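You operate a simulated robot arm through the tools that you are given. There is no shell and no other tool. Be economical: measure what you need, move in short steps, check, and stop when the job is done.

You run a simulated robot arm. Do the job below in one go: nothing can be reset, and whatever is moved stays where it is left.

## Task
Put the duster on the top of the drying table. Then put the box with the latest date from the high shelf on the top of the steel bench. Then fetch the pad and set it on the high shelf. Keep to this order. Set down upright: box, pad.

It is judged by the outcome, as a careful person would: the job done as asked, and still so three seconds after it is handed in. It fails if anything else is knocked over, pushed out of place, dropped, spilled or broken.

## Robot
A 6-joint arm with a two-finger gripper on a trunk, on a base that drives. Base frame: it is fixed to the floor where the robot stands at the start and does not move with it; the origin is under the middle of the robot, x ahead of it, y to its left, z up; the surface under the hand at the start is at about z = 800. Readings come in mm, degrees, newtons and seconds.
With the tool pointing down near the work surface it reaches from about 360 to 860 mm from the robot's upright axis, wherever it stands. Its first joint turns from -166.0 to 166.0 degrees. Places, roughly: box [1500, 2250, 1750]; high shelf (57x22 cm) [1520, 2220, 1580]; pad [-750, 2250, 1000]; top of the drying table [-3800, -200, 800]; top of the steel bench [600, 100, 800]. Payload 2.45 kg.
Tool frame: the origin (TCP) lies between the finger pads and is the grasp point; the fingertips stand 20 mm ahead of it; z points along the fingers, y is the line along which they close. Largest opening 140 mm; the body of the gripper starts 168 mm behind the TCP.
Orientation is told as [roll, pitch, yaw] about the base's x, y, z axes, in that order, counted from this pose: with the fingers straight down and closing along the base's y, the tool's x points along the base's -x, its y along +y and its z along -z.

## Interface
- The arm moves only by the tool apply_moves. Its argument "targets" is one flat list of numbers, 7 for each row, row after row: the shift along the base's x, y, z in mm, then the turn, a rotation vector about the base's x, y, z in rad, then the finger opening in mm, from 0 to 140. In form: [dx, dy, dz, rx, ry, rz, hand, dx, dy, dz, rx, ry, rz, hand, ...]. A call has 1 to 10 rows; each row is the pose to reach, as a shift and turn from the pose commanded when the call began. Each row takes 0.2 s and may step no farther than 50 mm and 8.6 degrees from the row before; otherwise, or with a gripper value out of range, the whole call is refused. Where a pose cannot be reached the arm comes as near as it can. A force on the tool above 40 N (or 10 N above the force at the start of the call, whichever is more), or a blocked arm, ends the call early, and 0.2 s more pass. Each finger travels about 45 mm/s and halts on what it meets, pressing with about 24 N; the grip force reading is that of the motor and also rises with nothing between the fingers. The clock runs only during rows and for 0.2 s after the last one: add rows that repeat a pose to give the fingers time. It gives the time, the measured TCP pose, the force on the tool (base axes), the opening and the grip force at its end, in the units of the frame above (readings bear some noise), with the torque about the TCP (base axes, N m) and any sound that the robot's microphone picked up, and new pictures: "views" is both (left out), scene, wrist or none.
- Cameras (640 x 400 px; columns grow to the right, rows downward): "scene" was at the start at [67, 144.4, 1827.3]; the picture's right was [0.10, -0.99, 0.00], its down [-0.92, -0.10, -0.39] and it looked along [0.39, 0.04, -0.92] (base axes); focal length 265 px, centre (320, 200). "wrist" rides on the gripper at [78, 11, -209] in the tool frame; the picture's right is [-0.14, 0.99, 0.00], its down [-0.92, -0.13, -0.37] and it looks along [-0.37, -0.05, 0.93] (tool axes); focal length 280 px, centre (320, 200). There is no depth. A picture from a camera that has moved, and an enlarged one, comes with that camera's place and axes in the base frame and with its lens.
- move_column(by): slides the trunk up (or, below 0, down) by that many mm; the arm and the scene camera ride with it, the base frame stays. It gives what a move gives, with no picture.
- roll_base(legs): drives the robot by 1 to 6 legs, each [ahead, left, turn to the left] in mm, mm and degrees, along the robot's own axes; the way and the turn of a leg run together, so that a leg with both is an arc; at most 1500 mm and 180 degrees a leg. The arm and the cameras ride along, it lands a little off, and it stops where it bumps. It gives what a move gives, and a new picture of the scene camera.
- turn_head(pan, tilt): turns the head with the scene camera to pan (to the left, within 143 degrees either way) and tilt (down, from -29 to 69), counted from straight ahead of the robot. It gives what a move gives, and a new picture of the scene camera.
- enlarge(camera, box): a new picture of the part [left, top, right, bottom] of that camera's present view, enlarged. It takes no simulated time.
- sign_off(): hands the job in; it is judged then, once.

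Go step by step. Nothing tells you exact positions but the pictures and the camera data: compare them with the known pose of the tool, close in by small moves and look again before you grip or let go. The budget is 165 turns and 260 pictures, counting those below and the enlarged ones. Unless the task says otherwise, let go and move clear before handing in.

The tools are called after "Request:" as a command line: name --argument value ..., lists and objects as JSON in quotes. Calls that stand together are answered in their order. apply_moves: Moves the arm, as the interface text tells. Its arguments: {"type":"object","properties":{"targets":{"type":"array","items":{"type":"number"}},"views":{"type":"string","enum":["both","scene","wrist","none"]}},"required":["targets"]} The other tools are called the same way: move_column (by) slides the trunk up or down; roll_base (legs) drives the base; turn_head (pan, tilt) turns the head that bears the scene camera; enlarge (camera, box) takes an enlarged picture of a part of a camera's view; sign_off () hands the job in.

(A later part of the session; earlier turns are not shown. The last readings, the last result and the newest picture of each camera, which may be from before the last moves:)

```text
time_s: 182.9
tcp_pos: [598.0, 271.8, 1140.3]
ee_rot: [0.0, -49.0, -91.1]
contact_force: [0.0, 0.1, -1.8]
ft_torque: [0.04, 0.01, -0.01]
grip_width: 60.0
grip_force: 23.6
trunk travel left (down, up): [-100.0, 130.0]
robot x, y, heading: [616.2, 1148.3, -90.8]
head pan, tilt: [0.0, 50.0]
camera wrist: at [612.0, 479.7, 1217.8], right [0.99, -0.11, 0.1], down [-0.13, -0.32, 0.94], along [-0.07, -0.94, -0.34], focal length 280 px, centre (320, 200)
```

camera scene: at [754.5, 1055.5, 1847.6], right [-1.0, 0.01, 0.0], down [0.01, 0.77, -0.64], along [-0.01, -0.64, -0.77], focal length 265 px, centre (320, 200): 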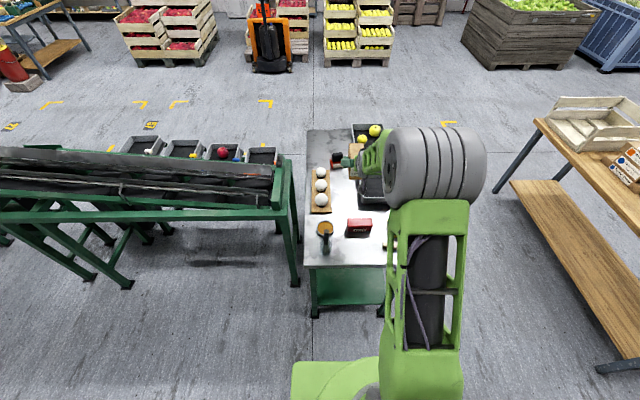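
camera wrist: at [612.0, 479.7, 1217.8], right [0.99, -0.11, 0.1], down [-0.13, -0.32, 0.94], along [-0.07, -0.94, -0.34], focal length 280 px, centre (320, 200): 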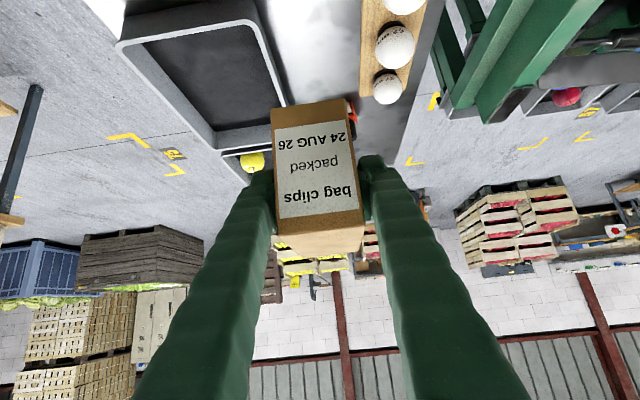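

Refined target: TCP (613,210). I drive 62 mm closer, straighten, and lower the trunk.

Request:
roll_base --legs '[[62, 0, 1.0]]'

Request:
move_column --by -100

Request:
apply_moves --targets '[0, 0, -30, 0, 0, 0, 30, 0, 0, -60, 0, 0, 0, 30]' --views "both"

Request:
enlarge --camera "scene" --box '[270, 120, 430, 220]'

```text
time_s: 183.9
tcp_pos: [611.8, 209.6, 1139.2]
ee_rot: [0.0, -48.9, -90.1]
contact_force: [-0.2, 0.3, -1.4]
ft_torque: [0.04, -0.02, 0.0]
grip_width: 60.0
grip_force: 24.3
trunk travel left (down, up): [-100.0, 130.0]
robot x, y, heading: [613.8, 1082.5, -90.1]
head pan, tilt: [0.0, 50.0]
camera scene: at [755.7, 995.5, 1847.5], right [-1.0, 0.0, 0.0], down [0.0, 0.77, -0.64], along [0.0, -0.64, -0.77], focal length 265 px, centre (320, 200)
```

scene: 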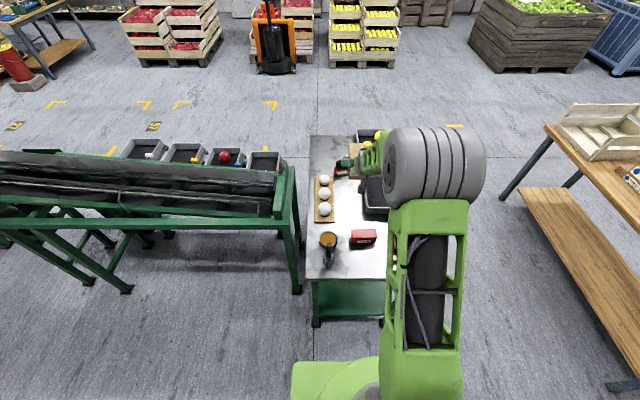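

```text
time_s: 185.2
tcp_pos: [612.7, 210.7, 1039.8]
ee_rot: [0.0, -49.1, -90.1]
contact_force: [0.6, 0.0, -0.5]
ft_torque: [0.06, 0.01, 0.0]
grip_width: 60.1
grip_force: 24.2
trunk travel left (down, up): [0.0, 230.0]
robot x, y, heading: [614.0, 1089.6, -89.8]
head pan, tilt: [0.0, 50.0]
```

```text
time_s: 185.8
tcp_pos: [613.3, 209.9, 979.7]
ee_rot: [0.0, -48.9, -90.1]
contact_force: [-0.1, -0.3, -1.6]
ft_torque: [0.03, -0.02, -0.01]
grip_width: 60.1
grip_force: 23.8
trunk travel left (down, up): [0.0, 230.0]
robot x, y, heading: [614.9, 1086.7, -89.9]
head pan, tilt: [0.0, 50.0]
camera scene: at [755.6, 996.5, 1747.5], right [-1.0, 0.0, 0.0], down [0.0, 0.77, -0.64], along [0.0, -0.64, -0.77], focal length 265 px, centre (320, 200)
camera wrist: at [623.9, 418.0, 1058.0], right [0.99, -0.09, 0.1], down [-0.13, -0.33, 0.94], along [-0.05, -0.94, -0.34], focal length 280 px, centre (320, 200)
```

scene: 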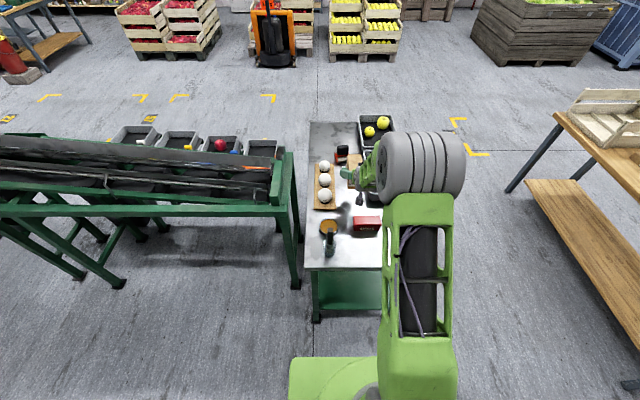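
wrist: 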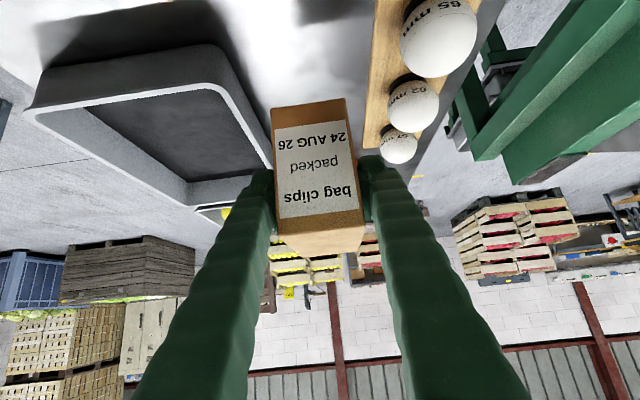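

```text
4.00 times, centred on (350, 170) of scene
camera zoom: at [755.6, 996.5, 1747.5], right [-1.0, 0.0, 0.0], down [0.0, 0.77, -0.64], along [0.0, -0.64, -0.77], focal length 1058 px, centre (200, 320)
```

zoom: 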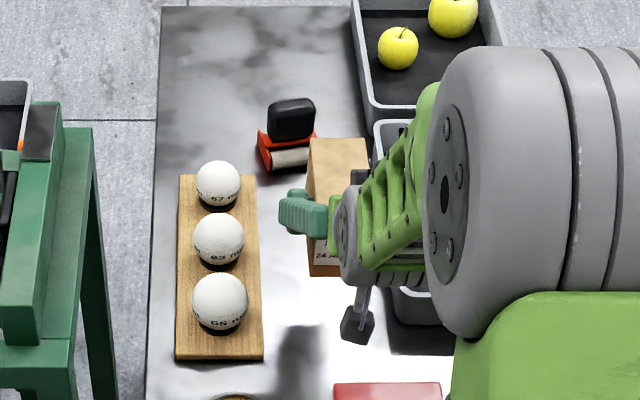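

Clearances look fine on both sides. I descend to near the surface.

Request:
apply_moves --targets '[1, 0, -35, 0, 0, 0, 30, 2, 0, -70, 0, 0, 0, 30, 2, 0, -90, 0, 0, 0, 30]' --views "both"

Request:
enlarge --camera "scene" --box '[300, 140, 428, 220]'

```text
time_s: 186.6
tcp_pos: [615.0, 210.9, 890.8]
ee_rot: [0.0, -49.0, -90.2]
contact_force: [-0.3, -0.2, -2.1]
ft_torque: [0.02, 0.04, -0.02]
grip_width: 60.0
grip_force: 23.8
trunk travel left (down, up): [0.0, 230.0]
robot x, y, heading: [618.8, 1084.3, -89.7]
head pan, tilt: [0.0, 50.0]
camera scene: at [755.6, 997.0, 1747.6], right [-1.0, 0.0, 0.0], down [0.0, 0.77, -0.64], along [0.0, -0.64, -0.77], focal length 265 px, centre (320, 200)
camera wrist: at [626.0, 419.1, 968.9], right [0.99, -0.09, 0.1], down [-0.13, -0.33, 0.94], along [-0.05, -0.94, -0.34], focal length 280 px, centre (320, 200)
```

scene: 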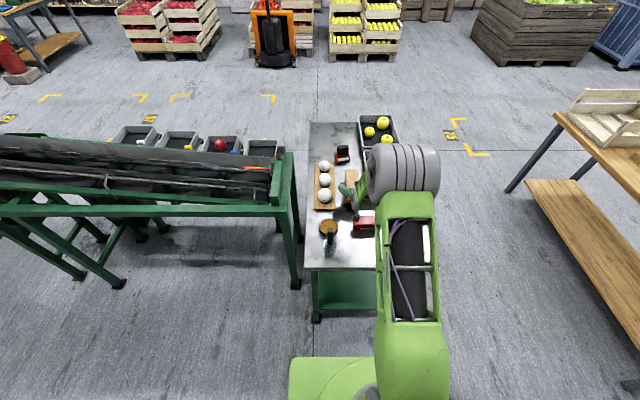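
wrist: 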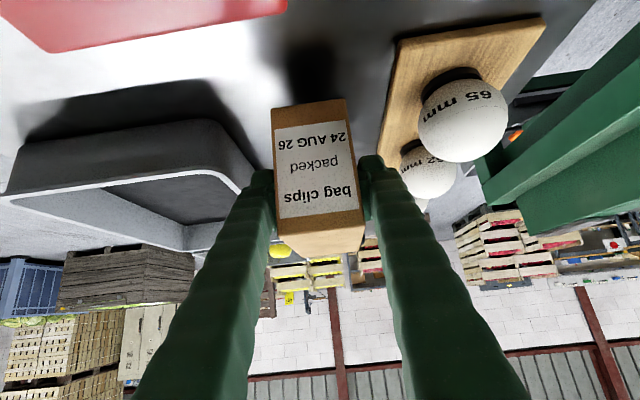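

```text
5.00 times, centred on (364, 180) of scene
camera zoom: at [755.6, 997.0, 1747.6], right [-1.0, 0.0, 0.0], down [0.0, 0.77, -0.64], along [0.0, -0.64, -0.77], focal length 1323 px, centre (100, 300)
```

zoom: 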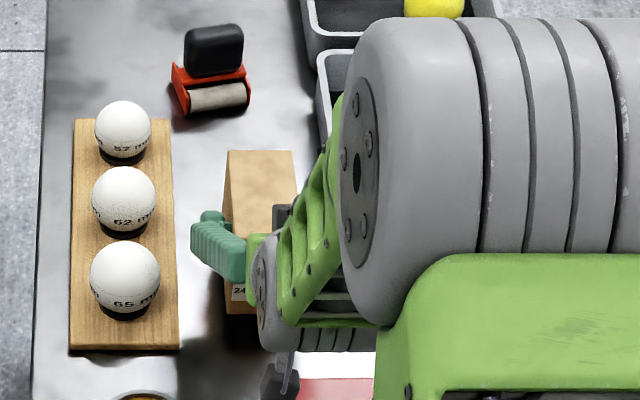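

Clear all round. I lower in small steps until contact.

Request:
apply_moves --targets '[0, 0, -12, 0, 0, 0, 30, 0, 0, -20, 0, 0, 0, 30, 0, 0, -24, 0, 0, 0, 30, 0, 0, -27, 0, 0, 0, 30, 0, 0, -30, 0, 0, 0, 30, 0, 0, -33, 0, 0, 0, 30]' --views "none"

```text
time_s: 188.0
tcp_pos: [616.2, 208.1, 862.5]
ee_rot: [-0.1, -49.4, -90.2]
contact_force: [-0.5, 3.7, 21.8]
ft_torque: [0.44, -0.16, -0.05]
grip_width: 60.0
grip_force: 23.8
trunk travel left (down, up): [0.0, 230.0]
robot x, y, heading: [617.0, 1082.6, -89.9]
head pan, tilt: [0.0, 50.0]
```

Contact with the bench (22 N). I ease up 2 mm and open to 78 mm.

Request:
apply_moves --targets '[0, 0, 2, 0, 0, 0, 30, 0, 0, 3, 0, 0, 0, 64, 0, 0, 3, 0, 0, 0, 70, 0, 0, 3, 0, 0, 0, 76, 0, 0, 3, 0, 0, 0, 78, 0, 0, 3, 0, 0, 0, 78]' --views "both"

Request:
enlarge --camera "scene" --box '[300, 140, 428, 220]'

```text
time_s: 189.4
tcp_pos: [615.5, 210.7, 860.9]
ee_rot: [-0.1, -48.9, -90.1]
contact_force: [-1.1, 0.2, -0.1]
ft_torque: [0.01, 0.03, 0.01]
grip_width: 78.0
grip_force: 0.1
trunk travel left (down, up): [0.0, 230.0]
robot x, y, heading: [619.1, 1084.1, -90.2]
head pan, tilt: [0.0, 50.0]
camera scene: at [755.6, 997.2, 1747.6], right [-1.0, 0.0, 0.0], down [0.0, 0.77, -0.64], along [0.0, -0.64, -0.77], focal length 265 px, centre (320, 200)
camera wrist: at [625.1, 419.0, 938.0], right [0.99, -0.09, 0.1], down [-0.13, -0.33, 0.94], along [-0.05, -0.94, -0.34], focal length 280 px, centre (320, 200)
```

scene: 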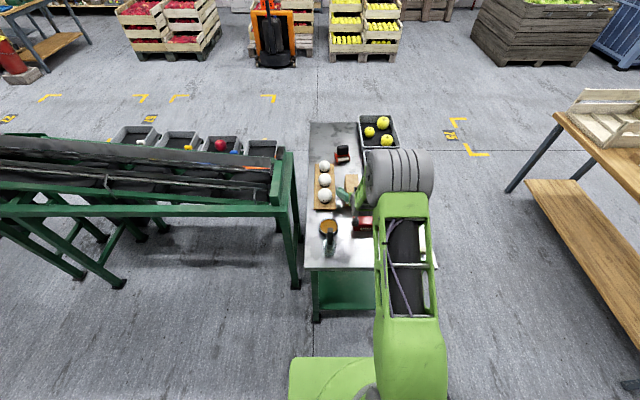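
wrist: 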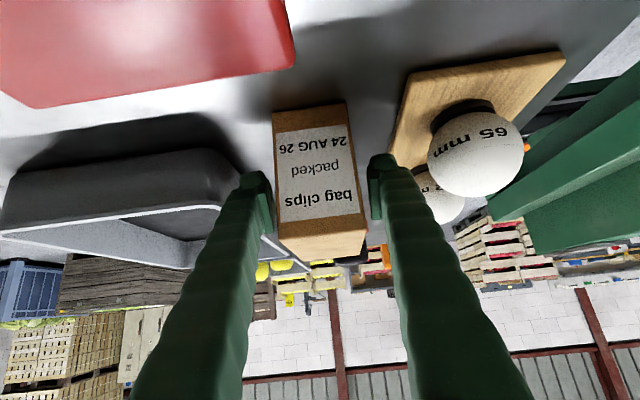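

```text
5.00 times, centred on (364, 180) of scene
camera zoom: at [755.6, 997.2, 1747.6], right [-1.0, 0.0, 0.0], down [0.0, 0.77, -0.64], along [0.0, -0.64, -0.77], focal length 1323 px, centre (100, 300)
```

zoom: 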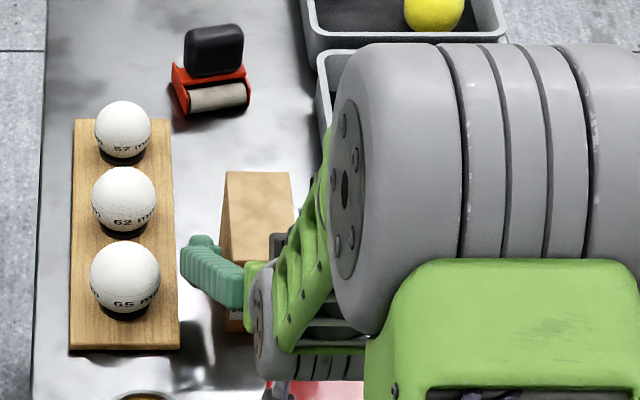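

The box stands free between the fingers. I rise straight up and verify.

Request:
apply_moves --targets '[0, 0, 20, 0, 0, 0, 78, 0, 0, 50, 0, 0, 0, 78, 0, 0, 90, 0, 0, 0, 78, 0, 0, 135, 0, 0, 0, 78, 0, 0, 180, 0, 0, 0, 78, 0, 0, 225, 0, 0, 0, 78, 0, 0, 260, 0, 0, 0, 78]' --views "both"

Request:
enlarge --camera "scene" --box '[290, 110, 450, 210]'

```text
time_s: 191.0
tcp_pos: [613.4, 210.2, 1121.3]
ee_rot: [0.1, -49.0, -90.1]
contact_force: [0.0, 0.0, -0.2]
ft_torque: [-0.01, 0.03, -0.01]
grip_width: 78.0
grip_force: 0.1
trunk travel left (down, up): [0.0, 230.0]
robot x, y, heading: [619.0, 1084.4, -89.9]
head pan, tilt: [0.0, 50.0]
camera scene: at [755.6, 997.7, 1747.7], right [-1.0, 0.0, 0.0], down [0.0, 0.77, -0.64], along [0.0, -0.64, -0.77], focal length 265 px, centre (320, 200)
camera wrist: at [624.5, 419.0, 1198.5], right [0.99, -0.09, 0.1], down [-0.13, -0.33, 0.94], along [-0.05, -0.94, -0.34], focal length 280 px, centre (320, 200)
```

scene: 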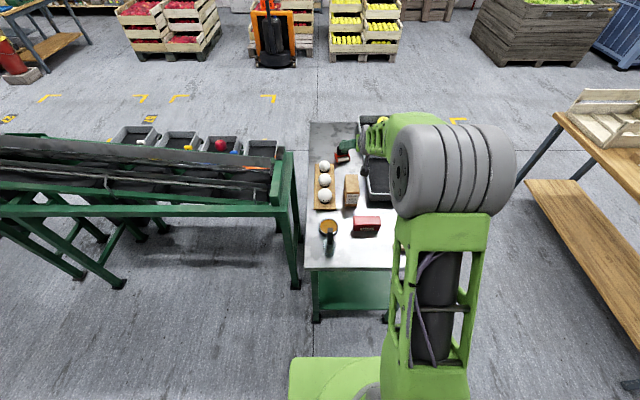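
wrist: 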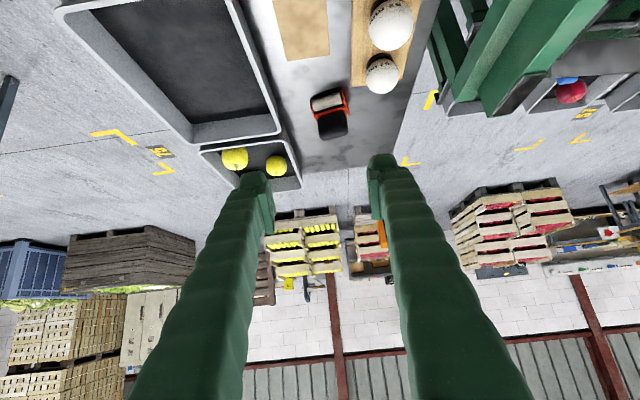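

```text
4.00 times, centred on (370, 160) of scene
camera zoom: at [755.6, 997.7, 1747.7], right [-1.0, 0.0, 0.0], down [0.0, 0.77, -0.64], along [0.0, -0.64, -0.77], focal length 1058 px, centre (120, 360)
```

zoom: 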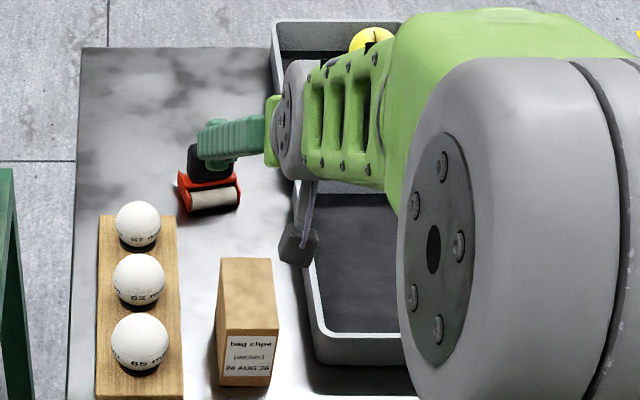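

The box is standing upright on the steel bench. Next the pad: I bring the tool back to pointing down, then head to the table near (-750,2250).

Request:
apply_moves --targets '[0, 40, 5, 0.122, 0, 0, 78, 0, 80, 10, 0.244, 0, 0, 78, 0, 120, 15, 0.366, 0, 0, 78, 0, 160, 20, 0.488, 0, 0, 78, 0, 200, 25, 0.61, 0, 0, 78, 0, 240, 30, 0.732, 0, 0, 78, 0, 280, 35, 0.855, 0, 0, 78, 0, 325, 40, 0.855, 0, 0, 78]' --views "none"

Request:
move_column --by 100

Request:
roll_base --legs '[[-250, 0, 0], [0, 0, -90], [1320, 0, 0]]'

Request:
turn_head --pan -90 --tilt 40

```text
time_s: 192.8
tcp_pos: [613.9, 539.7, 1159.0]
ee_rot: [-0.1, 0.1, -90.2]
contact_force: [-0.3, 0.0, 0.2]
ft_torque: [0.03, 0.01, 0.0]
grip_width: 78.1
grip_force: 0.1
trunk travel left (down, up): [0.0, 230.0]
robot x, y, heading: [617.6, 1086.5, -90.0]
head pan, tilt: [0.0, 50.0]
```

```text
time_s: 194.1
tcp_pos: [614.4, 538.6, 1258.8]
ee_rot: [0.0, 0.2, -90.0]
contact_force: [1.1, 0.1, 0.6]
ft_torque: [0.01, 0.0, 0.01]
grip_width: 78.1
grip_force: 0.0
trunk travel left (down, up): [-100.0, 130.0]
robot x, y, heading: [621.6, 1085.5, -89.7]
head pan, tilt: [0.0, 50.0]
```

```text
time_s: 206.0
tcp_pos: [-1249.4, 1336.1, 1258.4]
ee_rot: [-0.1, 0.1, 179.8]
contact_force: [0.1, -0.7, -0.2]
ft_torque: [0.01, 0.0, -0.01]
grip_width: 78.1
grip_force: 0.1
trunk travel left (down, up): [-100.0, 130.0]
robot x, y, heading: [-699.0, 1333.7, 179.8]
head pan, tilt: [0.0, 50.0]
camera scene: at [-790.5, 1191.5, 1847.6], right [0.0, 1.0, 0.0], down [0.77, 0.0, -0.64], along [-0.64, 0.0, -0.77], focal length 265 px, centre (320, 200)
```

scene: 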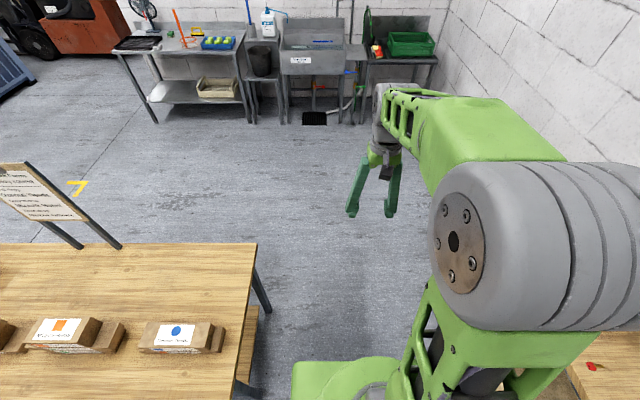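

```text
time_s: 207.6
tcp_pos: [-1249.7, 1335.8, 1260.0]
ee_rot: [0.0, -0.1, 179.8]
contact_force: [0.3, -0.5, 0.3]
ft_torque: [0.0, -0.02, 0.0]
grip_width: 77.7
grip_force: 0.0
trunk travel left (down, up): [-100.0, 130.0]
robot x, y, heading: [-697.5, 1334.0, 179.8]
head pan, tilt: [-90.0, 40.0]
camera scene: at [-713.1, 1276.4, 1861.8], right [1.0, 0.0, 0.0], down [0.0, -0.64, -0.77], along [0.0, 0.77, -0.64], focal length 265 px, centre (320, 200)
```

scene: 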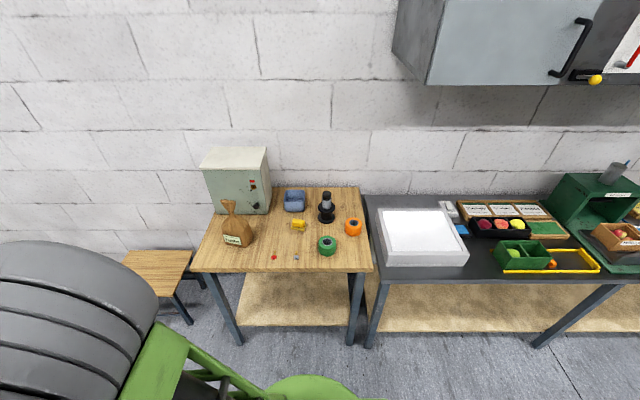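

Request:
enlarge --camera "scene" --box '[190, 170, 382, 290]'

Request:
enlarge --camera "scene" --box '[430, 180, 590, 280]'

```text
3.33 times, centred on (286, 230) of scene
camera zoom: at [-713.1, 1276.4, 1861.8], right [1.0, 0.0, 0.0], down [0.0, -0.64, -0.77], along [0.0, 0.77, -0.64], focal length 882 px, centre (433, 100)
```

zoom: 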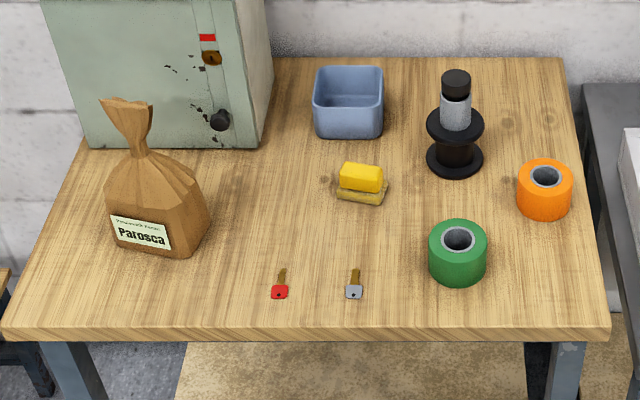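

```text
4.00 times, centred on (510, 230) of scene
camera zoom: at [-713.1, 1276.4, 1861.8], right [1.0, 0.0, 0.0], down [0.0, -0.64, -0.77], along [0.0, 0.77, -0.64], focal length 1058 px, centre (-440, 80)
```

zoom: 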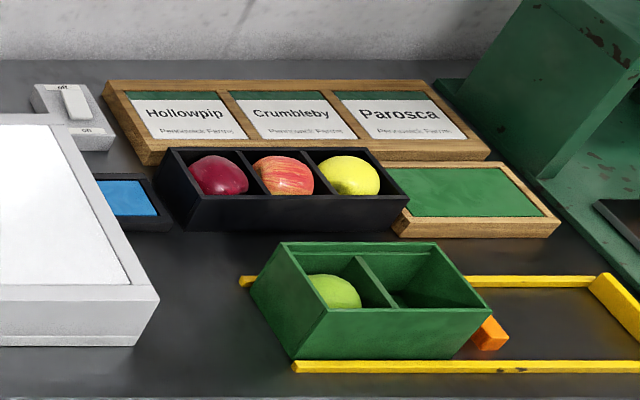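

I need a closer look at the candidates on this table.

Request:
enlarge --camera "scene" --box '[284, 212, 316, 232]'

Request:
enlarge --camera "scene" --box '[305, 185, 353, 215]'

```text
16.00 times, centred on (300, 222) of scene
camera zoom: at [-713.1, 1276.4, 1861.8], right [1.0, 0.0, 0.0], down [0.0, -0.64, -0.77], along [0.0, 0.77, -0.64], focal length 4233 px, centre (640, -152)
```

zoom: 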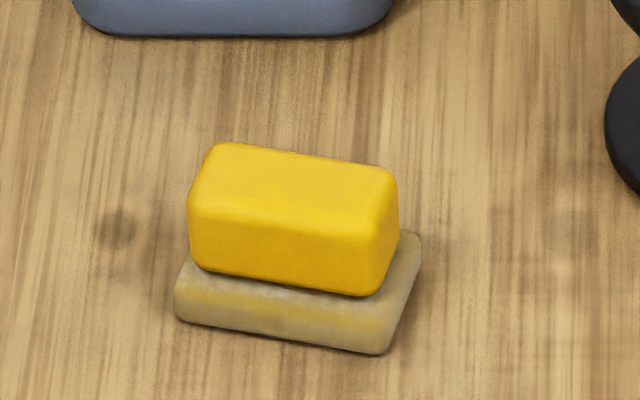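

```text
13.33 times, centred on (329, 200) of scene
camera zoom: at [-713.1, 1276.4, 1861.8], right [1.0, 0.0, 0.0], down [0.0, -0.64, -0.77], along [0.0, 0.77, -0.64], focal length 3528 px, centre (200, 200)
```

zoom: 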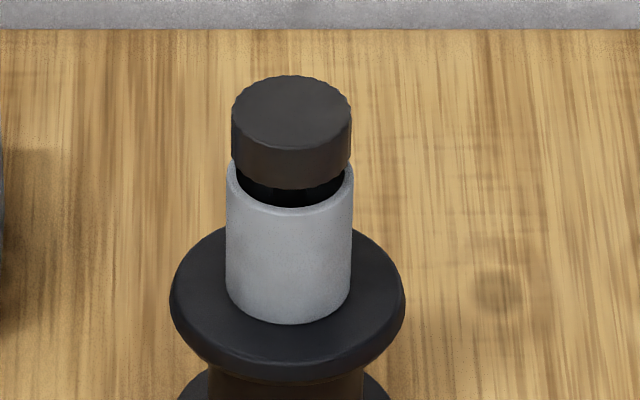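

The yellow block on a beige felt base is the pad, near (-826,2241), turned about -13.5°. I'll approach at heading 76.5° so the fingers close along its length, with the tilted tool again.

Request:
roll_base --legs '[[330, -30, 0], [0, 0, -103.3]]'

Request:
turn_head --pan -5 --tilt 42

Request:
enlarge --camera "scene" --box '[240, 130, 400, 230]'

```text
time_s: 214.0
tcp_pos: [-929.5, 1900.5, 1258.5]
ee_rot: [-0.1, 0.0, 79.2]
contact_force: [-0.1, 0.2, -0.5]
ft_torque: [-0.02, 0.01, 0.02]
grip_width: 77.9
grip_force: 0.1
trunk travel left (down, up): [-100.0, 130.0]
robot x, y, heading: [-1032.9, 1364.4, 79.4]
head pan, tilt: [-90.0, 40.0]
camera scene: at [-1085.2, 1380.4, 1861.8], right [-0.18, -0.98, 0.0], down [-0.63, 0.12, -0.77], along [0.75, -0.14, -0.64], focal length 265 px, centre (320, 200)
```

scene: 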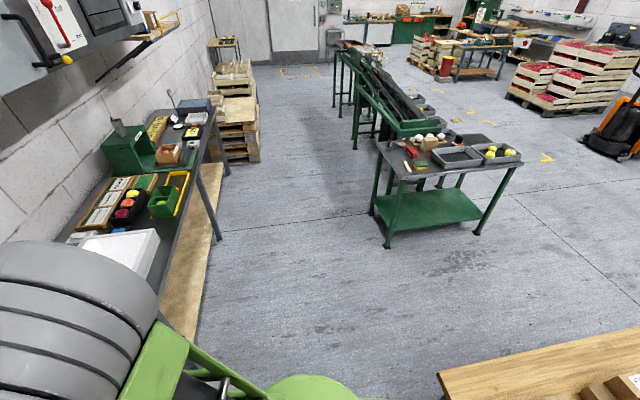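

```text
time_s: 215.6
tcp_pos: [-928.3, 1899.1, 1258.9]
ee_rot: [-0.1, 0.0, 79.2]
contact_force: [0.3, -0.1, -0.5]
ft_torque: [0.03, 0.01, 0.0]
grip_width: 78.2
grip_force: 0.1
trunk travel left (down, up): [-100.0, 130.0]
robot x, y, heading: [-1033.0, 1363.0, 79.6]
head pan, tilt: [-5.0, 42.0]
camera scene: at [-1146.6, 1476.5, 1858.9], right [0.96, -0.27, 0.0], down [-0.18, -0.64, -0.74], along [0.2, 0.72, -0.67], focal length 265 px, centre (320, 200)
```

scene: 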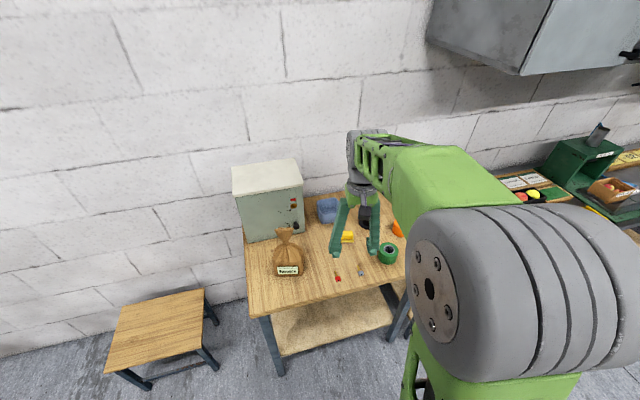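

```text
4.00 times, centred on (320, 180) of scene
camera zoom: at [-1146.6, 1476.5, 1858.9], right [0.96, -0.27, 0.0], down [-0.18, -0.64, -0.74], along [0.2, 0.72, -0.67], focal length 1058 px, centre (320, 280)
```

zoom: 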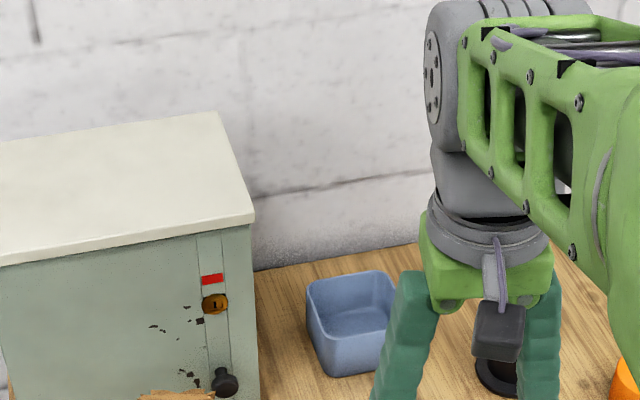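

I'll take a wrist picture from here to refine the pad position.

Request:
roll_base --legs '[[0, 0, -2.9]]'

Request:
apply_moves --targets '[0, 0, 0, 0, 0, 0, 100, 0, 0, 0, 0, 0, 0, 100]' --views "wrist"

```text
time_s: 216.4
tcp_pos: [-902.1, 1894.3, 1259.4]
ee_rot: [-0.2, 0.0, 76.5]
contact_force: [-0.8, -0.3, 0.7]
ft_torque: [0.0, 0.04, -0.05]
grip_width: 78.0
grip_force: 0.0
trunk travel left (down, up): [-100.0, 130.0]
robot x, y, heading: [-1032.4, 1364.4, 76.6]
head pan, tilt: [-5.0, 42.0]
camera scene: at [-1140.1, 1482.0, 1858.9], right [0.95, -0.32, 0.0], down [-0.21, -0.64, -0.74], along [0.23, 0.71, -0.67], focal length 265 px, centre (320, 200)
```

scene: 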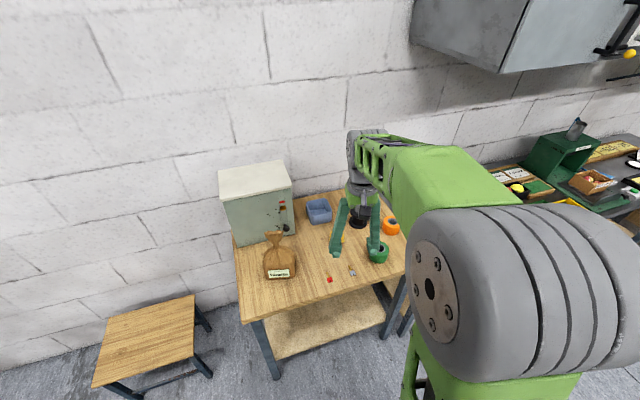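

```text
time_s: 217.0
tcp_pos: [-903.0, 1894.6, 1258.2]
ee_rot: [-0.1, -0.1, 76.4]
contact_force: [0.6, -0.8, 0.0]
ft_torque: [-0.03, 0.0, 0.01]
grip_width: 99.9
grip_force: 0.0
trunk travel left (down, up): [-100.0, 130.0]
robot x, y, heading: [-1031.8, 1358.6, 76.7]
head pan, tilt: [-5.0, 42.0]
camera wrist: at [-932.7, 1821.0, 1467.9], right [-0.93, 0.37, 0.0], down [0.34, 0.87, 0.37], along [0.14, 0.34, -0.93], focal length 280 px, centre (320, 200)
```

wrist: 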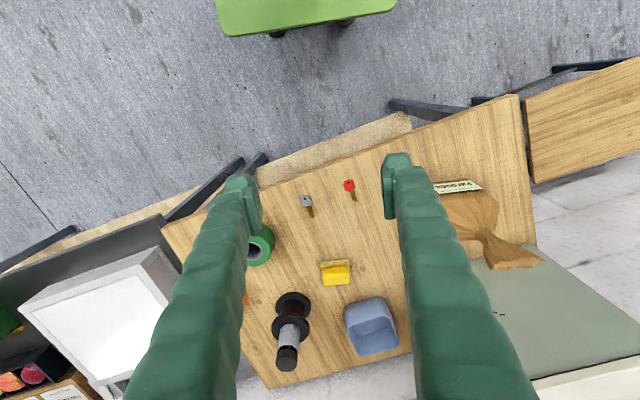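

Triangulation puts the pad at about (-820,2191), yellow part near z≈941. I tilt and extend toward it.

Request:
apply_moves --targets '[9.3, 38.9, -14, 0.1187, -0.0285, 0, 100, 18.6, 77.8, -28, 0.2374, -0.057, 0, 100, 27.9, 116.7, -42, 0.3561, -0.0855, 0, 100, 37.2, 155.6, -56, 0.4748, -0.114, 0, 100, 46.5, 194.5, -70, 0.5935, -0.1425, 0, 100, 55.8, 233.4, -84, 0.7122, -0.171, 0, 100, 65.1, 272.3, -98, 0.831, -0.1995, 0, 100, 65.1, 272.3, -130, 0.831, -0.1995, 0, 100]' --views "both"

```text
time_s: 218.8
tcp_pos: [-837.7, 2168.2, 1128.1]
ee_rot: [-0.2, -49.1, 76.5]
contact_force: [0.4, 0.4, -0.2]
ft_torque: [0.02, 0.01, -0.03]
grip_width: 99.9
grip_force: 0.0
trunk travel left (down, up): [-100.0, 130.0]
robot x, y, heading: [-1030.7, 1358.4, 76.7]
head pan, tilt: [-5.0, 42.0]
camera scene: at [-1140.5, 1482.4, 1858.8], right [0.95, -0.32, 0.0], down [-0.21, -0.64, -0.74], along [0.23, 0.71, -0.67], focal length 265 px, centre (320, 200)
camera wrist: at [-898.1, 1969.1, 1206.9], right [-0.94, 0.32, 0.1], down [0.2, 0.29, 0.94], along [0.27, 0.9, -0.34], focal length 280 px, centre (320, 200)
```

scene: 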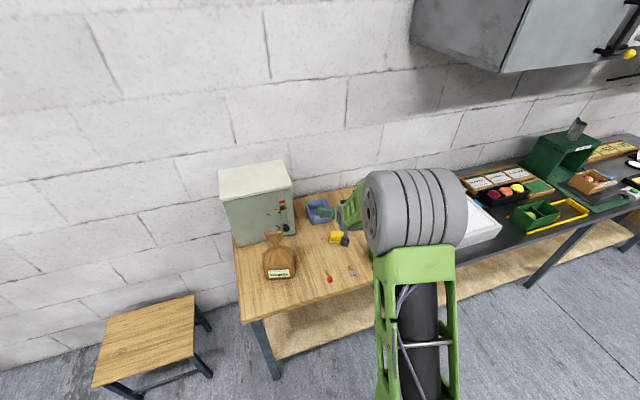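
wrist: 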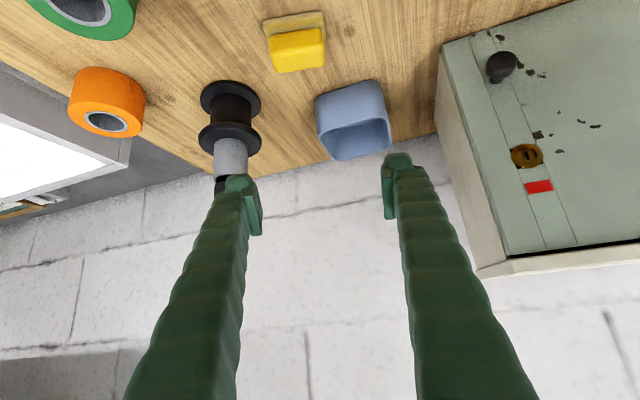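

Pad confirmed at (-823,2190). I descend to just above grasp height and check.

Request:
apply_moves --targets '[8, 12, -40, 0, 0, 0, 100, 15, 22, -80, 0, 0, 0, 100, 15, 22, -125, 0, 0, 0, 100, 15, 22, -160, 0, 0, 0, 100]' --views "both"

Request:
enlarge --camera "scene" --box '[300, 200, 380, 250]'

```text
time_s: 219.8
tcp_pos: [-820.6, 2190.6, 966.6]
ee_rot: [-0.1, -48.9, 76.3]
contact_force: [-0.3, 0.1, -0.5]
ft_torque: [-0.03, 0.02, 0.0]
grip_width: 100.0
grip_force: 0.1
trunk travel left (down, up): [-100.0, 130.0]
robot x, y, heading: [-1033.5, 1361.4, 76.7]
head pan, tilt: [-5.0, 42.0]
camera scene: at [-1140.4, 1482.8, 1858.8], right [0.95, -0.32, 0.0], down [-0.21, -0.64, -0.74], along [0.23, 0.7, -0.67], focal length 265 px, centre (320, 200)
camera wrist: at [-881.0, 1990.2, 1045.3], right [-0.94, 0.32, 0.1], down [0.2, 0.29, 0.94], along [0.27, 0.9, -0.34], focal length 280 px, centre (320, 200)
```

scene: 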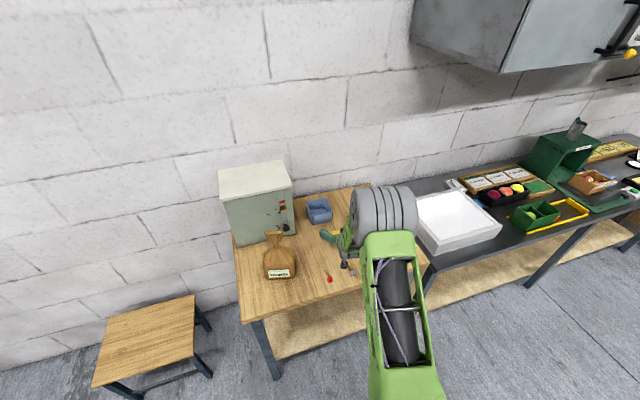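
wrist: 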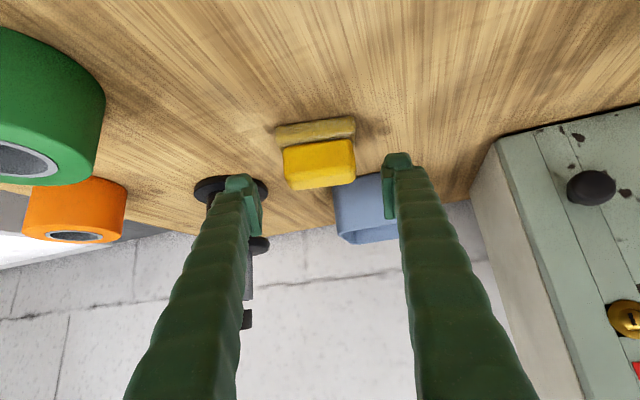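

```text
8.00 times, centred on (340, 225) of scene
camera zoom: at [-1140.4, 1482.8, 1858.8], right [0.95, -0.32, 0.0], down [-0.21, -0.64, -0.74], along [0.23, 0.7, -0.67], focal length 2117 px, centre (160, 0)
```

zoom: 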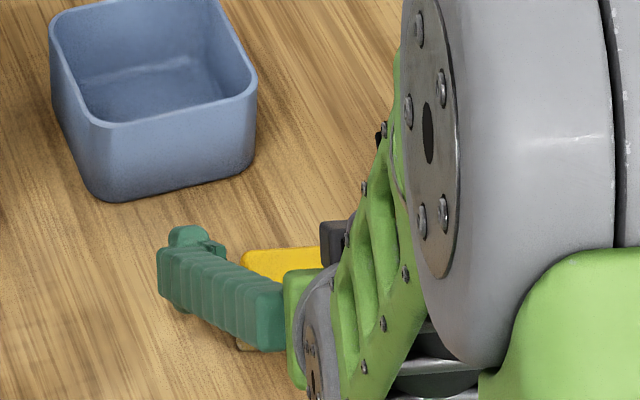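

Well centred. I lower 13 mm and close on the yellow block.

Request:
apply_moves --targets '[0, 0, -13, 0, 0, 0, 100, 0, 0, -13, 0, 0, 0, 75, 0, 0, -13, 0, 0, 0, 50, 0, 0, -13, 0, 0, 0, 40, 0, 0, -13, 0, 0, 0, 40, 0, 0, -13, 0, 0, 0, 40, 0, 0, -13, 0, 0, 0, 40]' --views "wrist"

```text
time_s: 221.4
tcp_pos: [-820.7, 2187.2, 954.8]
ee_rot: [0.0, -48.9, 76.4]
contact_force: [-0.6, -0.1, 0.2]
ft_torque: [0.0, -0.01, 0.04]
grip_width: 60.8
grip_force: 23.8
trunk travel left (down, up): [-100.0, 130.0]
robot x, y, heading: [-1029.8, 1362.4, 76.6]
head pan, tilt: [-5.0, 42.0]
camera wrist: at [-882.1, 1989.1, 1033.0], right [-0.94, 0.32, 0.1], down [0.2, 0.29, 0.94], along [0.27, 0.9, -0.34], focal length 280 px, centre (320, 200)
```

wrist: 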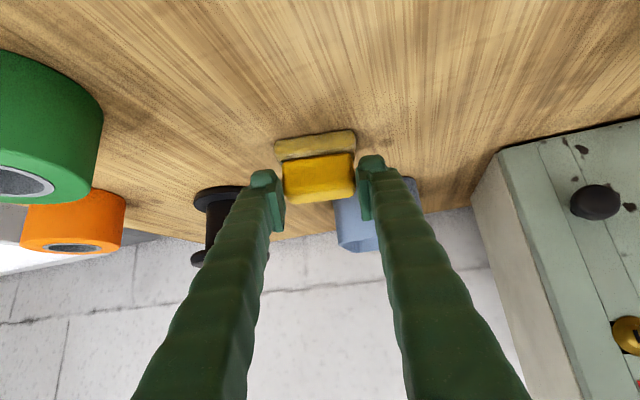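

Gripped at 60.8 mm on the yellow block. I lift and check.

Request:
apply_moves --targets '[0, 0, 10, 0, 0, 0, 40, 0, 0, 40, 0, 0, 0, 40, 0, 0, 85, 0, 0, 0, 40, 0, 0, 130, 0, 0, 0, 40, 0, 0, 175, 0, 0, 0, 40, 0, 0, 215, 0, 0, 0, 40]' --views "wrist"

Request:
enlarge --camera "wrist" --box '[240, 100, 400, 200]'

```text
time_s: 222.8
tcp_pos: [-822.1, 2188.0, 1172.5]
ee_rot: [-0.1, -49.0, 76.4]
contact_force: [-0.5, -0.4, -0.1]
ft_torque: [0.02, 0.04, -0.05]
grip_width: 61.0
grip_force: 23.3
trunk travel left (down, up): [-100.0, 130.0]
robot x, y, heading: [-1030.5, 1363.5, 76.8]
head pan, tilt: [-5.0, 42.0]
camera wrist: at [-883.8, 1986.4, 1249.3], right [-0.94, 0.32, 0.1], down [0.2, 0.29, 0.94], along [0.27, 0.9, -0.34], focal length 280 px, centre (320, 200)
```

wrist: 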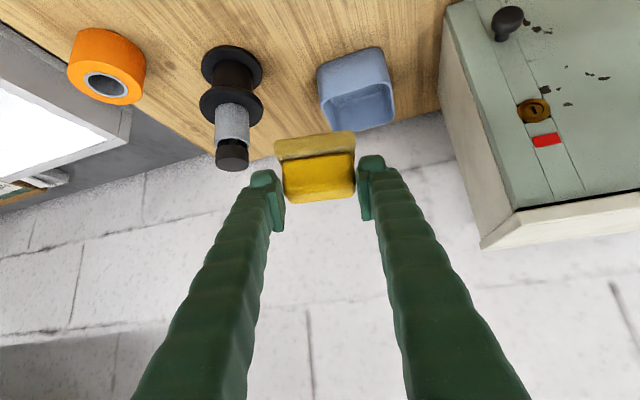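

```text
4.00 times, centred on (320, 150) of wrist
camera zoom: at [-883.8, 1986.4, 1249.3], right [-0.94, 0.32, 0.1], down [0.2, 0.29, 0.94], along [0.27, 0.9, -0.34], focal length 1122 px, centre (320, 400)
```

zoom: 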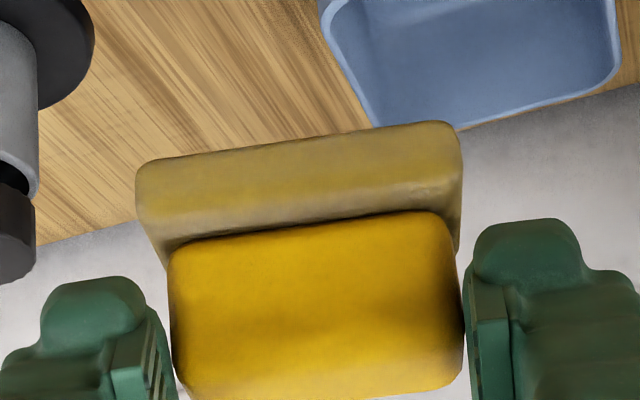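

Secure. I raise and retract, turn to face +x and drive along the corridor back to the high shelf.

Request:
apply_moves --targets '[0, 0, 45, 0, 0, 0, 40, -5, -20, 85, 0, 0, 0, 40, -12, -50, 115, 0, 0, 0, 40, -22, -90, 135, 0, 0, 0, 40, -32, -130, 150, 0, 0, 0, 40]' --views "none"

Request:
roll_base --legs '[[0, 0, -76.6], [1300, 30, 0]]'

Request:
roll_base --legs '[[1080, 0, 0]]'

```text
time_s: 224.0
tcp_pos: [-852.3, 2054.5, 1324.2]
ee_rot: [3.9, -49.3, 72.3]
contact_force: [0.6, -1.3, -1.2]
ft_torque: [0.13, 0.09, 0.24]
grip_width: 61.1
grip_force: 24.0
out of reach, approached as far as the arm can: row 1, 2
trunk travel left (down, up): [-100.0, 130.0]
robot x, y, heading: [-1031.3, 1360.2, 76.8]
head pan, tilt: [-5.0, 42.0]
```

```text
time_s: 233.8
tcp_pos: [956.3, 1356.5, 1322.1]
ee_rot: [0.6, -49.2, -0.8]
contact_force: [-0.4, 0.7, -0.3]
ft_torque: [0.0, 0.0, 0.0]
grip_width: 60.5
grip_force: 23.8
trunk travel left (down, up): [-100.0, 130.0]
robot x, y, heading: [238.2, 1380.7, -0.7]
head pan, tilt: [-5.0, 42.0]
camera scene: at [334.1, 1510.1, 1858.8], right [-0.1, -1.0, 0.0], down [-0.67, 0.06, -0.74], along [0.74, -0.07, -0.67], focal length 265 px, centre (320, 200)
```

scene: 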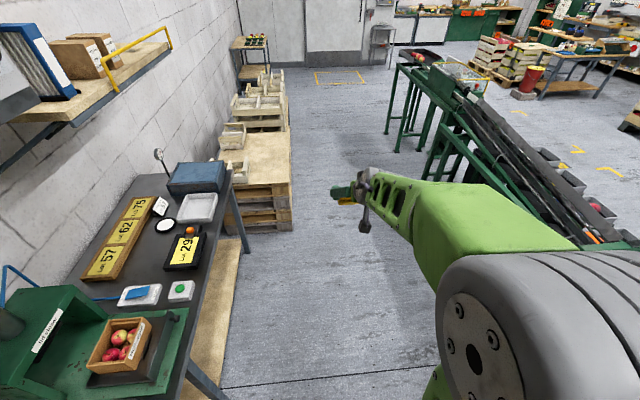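

```text
time_s: 239.3
tcp_pos: [2025.4, 1331.6, 1320.3]
ee_rot: [0.7, -49.1, -1.6]
contact_force: [0.3, -0.3, -0.6]
ft_torque: [-0.02, 0.06, -0.01]
grip_width: 60.7
grip_force: 24.0
trunk travel left (down, up): [-100.0, 130.0]
robot x, y, heading: [1305.7, 1362.9, -1.1]
head pan, tilt: [-5.0, 42.0]
camera scene: at [1402.5, 1493.0, 1858.8], right [-0.11, -0.99, 0.0], down [-0.67, 0.07, -0.74], along [0.74, -0.08, -0.67], focal length 265 px, centre (320, 200)
```

scene: 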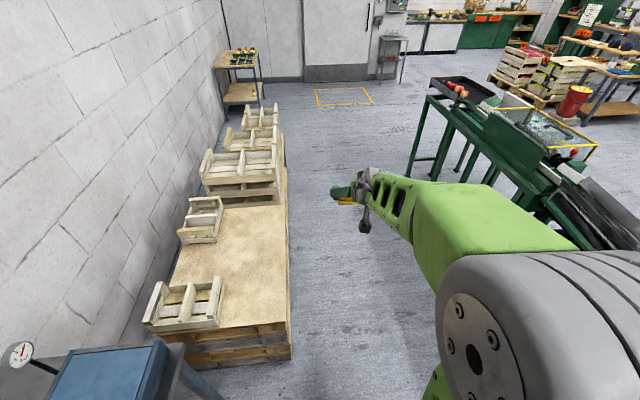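

I shift away from the wall, then turn to face the shelf with room to raise the arm.

Request:
roll_base --legs '[[0, -350, 0], [0, 0, 91]]'

Request:
move_column --by 130

Request:
apply_moves --targets '[17, 0, 40, 0, 0, 0, 40, 34, 0, 80, 0, 0, 0, 40, 51, 0, 120, 0, 0, 0, 40, 68, 0, 160, 0, 0, 0, 40, 85, 0, 200, 0, 0, 0, 40, 102, 0, 240, 0, 0, 0, 40, 119, 0, 275, 0, 0, 0, 40, 130, 0, 305, 0, 0, 0, 40]' --views "both"

```text
time_s: 246.7
tcp_pos: [1314.9, 1738.2, 1320.4]
ee_rot: [0.5, -49.2, 89.8]
contact_force: [0.9, -0.1, -0.3]
ft_torque: [-0.03, -0.04, -0.02]
grip_width: 60.9
grip_force: 24.0
trunk travel left (down, up): [-100.0, 130.0]
robot x, y, heading: [1298.1, 1021.4, 90.1]
head pan, tilt: [-5.0, 42.0]
camera scene: at [1164.6, 1112.9, 1858.8], right [1.0, -0.09, 0.0], down [-0.06, -0.67, -0.74], along [0.07, 0.74, -0.67], focal length 265 px, centre (320, 200)
```

scene: 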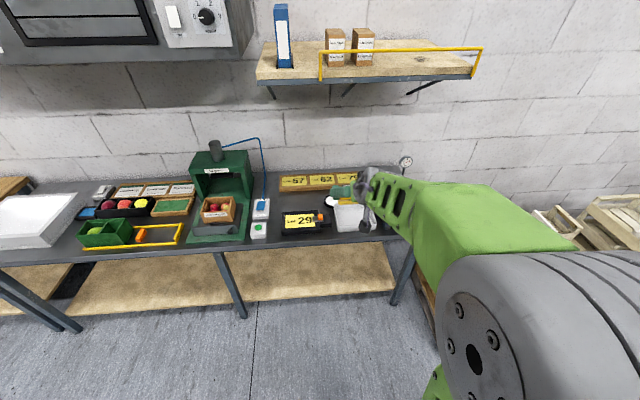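

```text
time_s: 248.3
tcp_pos: [1314.8, 1739.7, 1450.0]
ee_rot: [0.6, -49.2, 89.6]
contact_force: [0.4, -0.1, -1.0]
ft_torque: [0.0, -0.02, 0.03]
grip_width: 60.7
grip_force: 24.2
trunk travel left (down, up): [-230.0, 0.0]
robot x, y, heading: [1298.1, 1022.6, 90.1]
head pan, tilt: [-5.0, 42.0]
```

```text
time_s: 250.1
tcp_pos: [1446.7, 1739.6, 1757.7]
ee_rot: [0.6, -49.1, 89.7]
contact_force: [0.3, 0.4, -0.6]
ft_torque: [-0.02, 0.02, 0.01]
grip_width: 60.9
grip_force: 24.2
trunk travel left (down, up): [-230.0, 0.0]
robot x, y, heading: [1297.9, 1022.6, 89.8]
head pan, tilt: [-5.0, 42.0]
camera scene: at [1165.1, 1113.2, 1988.9], right [1.0, -0.09, 0.0], down [-0.06, -0.67, -0.74], along [0.07, 0.74, -0.67], focal length 265 px, centre (320, 200)
camera wrist: at [1435.9, 1530.6, 1834.5], right [-0.99, 0.09, 0.11], down [0.13, 0.32, 0.94], along [0.05, 0.94, -0.33], focal length 280 px, centre (320, 200)
```

scene: 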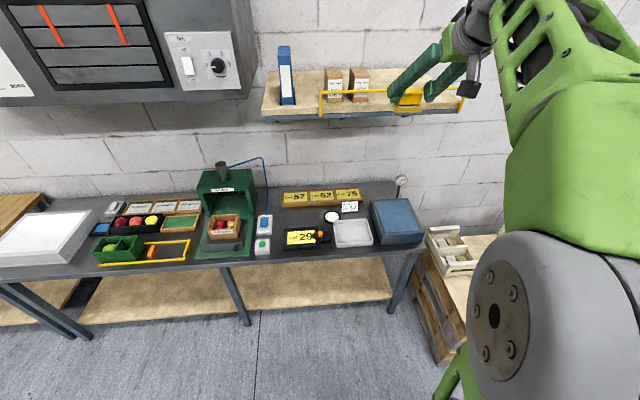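
wrist: 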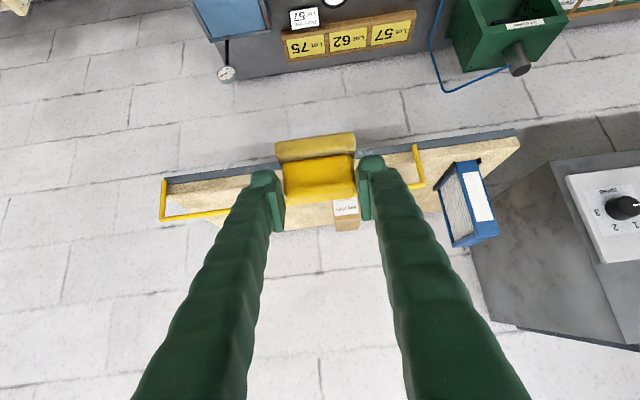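

Plan: place the pad at about (1540,2180), where the AUG box stood, right of the JUN box. I drive in toward the shelf in two stages.

Request:
roll_base --legs '[[0, -50, 0], [290, 0, 0]]'

Request:
apply_moves --targets '[20, 0, 0, 0, 0, 0, 40, 42, 0, 0, 0, 0, 0, 40]' --views "wrist"

Request:
turn_head --pan -5 --tilt 14

```text
time_s: 252.8
tcp_pos: [1491.0, 2024.2, 1756.3]
ee_rot: [0.5, -49.1, 89.9]
contact_force: [0.0, -0.4, -0.9]
ft_torque: [-0.05, 0.01, -0.06]
grip_width: 60.6
grip_force: 24.0
trunk travel left (down, up): [-230.0, 0.0]
robot x, y, heading: [1351.6, 1301.2, 90.2]
head pan, tilt: [-5.0, 42.0]
camera scene: at [1212.7, 1395.7, 1988.8], right [1.0, -0.08, 0.0], down [-0.06, -0.67, -0.74], along [0.06, 0.74, -0.67], focal length 265 px, centre (320, 200)
```

scene: 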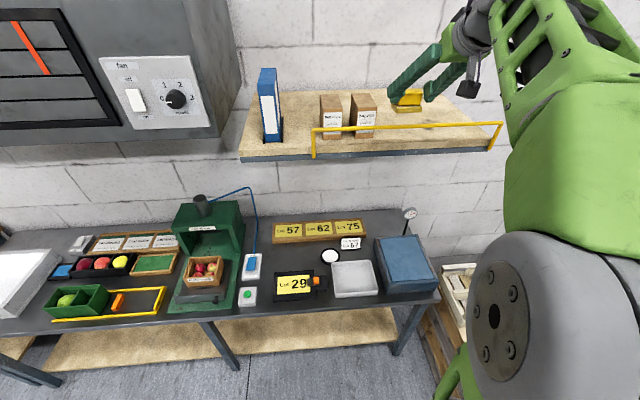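

```text
time_s: 253.4
tcp_pos: [1535.2, 2024.1, 1755.2]
ee_rot: [0.6, -49.2, 89.9]
contact_force: [0.7, 0.1, -0.5]
ft_torque: [0.0, 0.03, 0.03]
grip_width: 60.9
grip_force: 24.0
trunk travel left (down, up): [-230.0, 0.0]
robot x, y, heading: [1345.6, 1305.6, 89.8]
head pan, tilt: [-5.0, 42.0]
camera wrist: at [1524.7, 1814.3, 1833.5], right [-0.99, 0.08, 0.11], down [0.13, 0.33, 0.94], along [0.04, 0.94, -0.33], focal length 280 px, centre (320, 200)
```

wrist: 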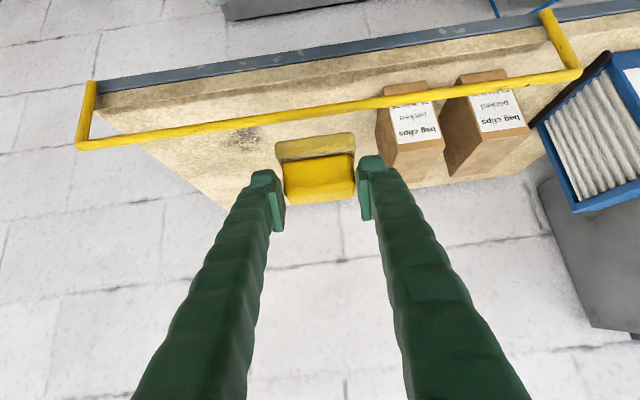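

```text
time_s: 254.3
tcp_pos: [1532.6, 2023.5, 1756.6]
ee_rot: [0.6, -49.1, 89.9]
contact_force: [0.2, -0.2, -0.4]
ft_torque: [0.01, 0.01, -0.04]
grip_width: 60.9
grip_force: 24.5
trunk travel left (down, up): [-230.0, 0.0]
robot x, y, heading: [1347.0, 1305.6, 90.2]
head pan, tilt: [-5.0, 14.0]
camera scene: at [1213.6, 1404.1, 2032.9], right [1.0, -0.08, 0.0], down [-0.02, -0.24, -0.97], along [0.08, 0.97, -0.24], focal length 265 px, centre (320, 200)
```

scene: 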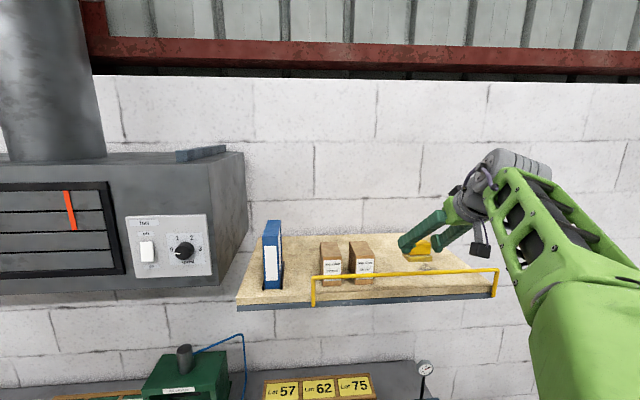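

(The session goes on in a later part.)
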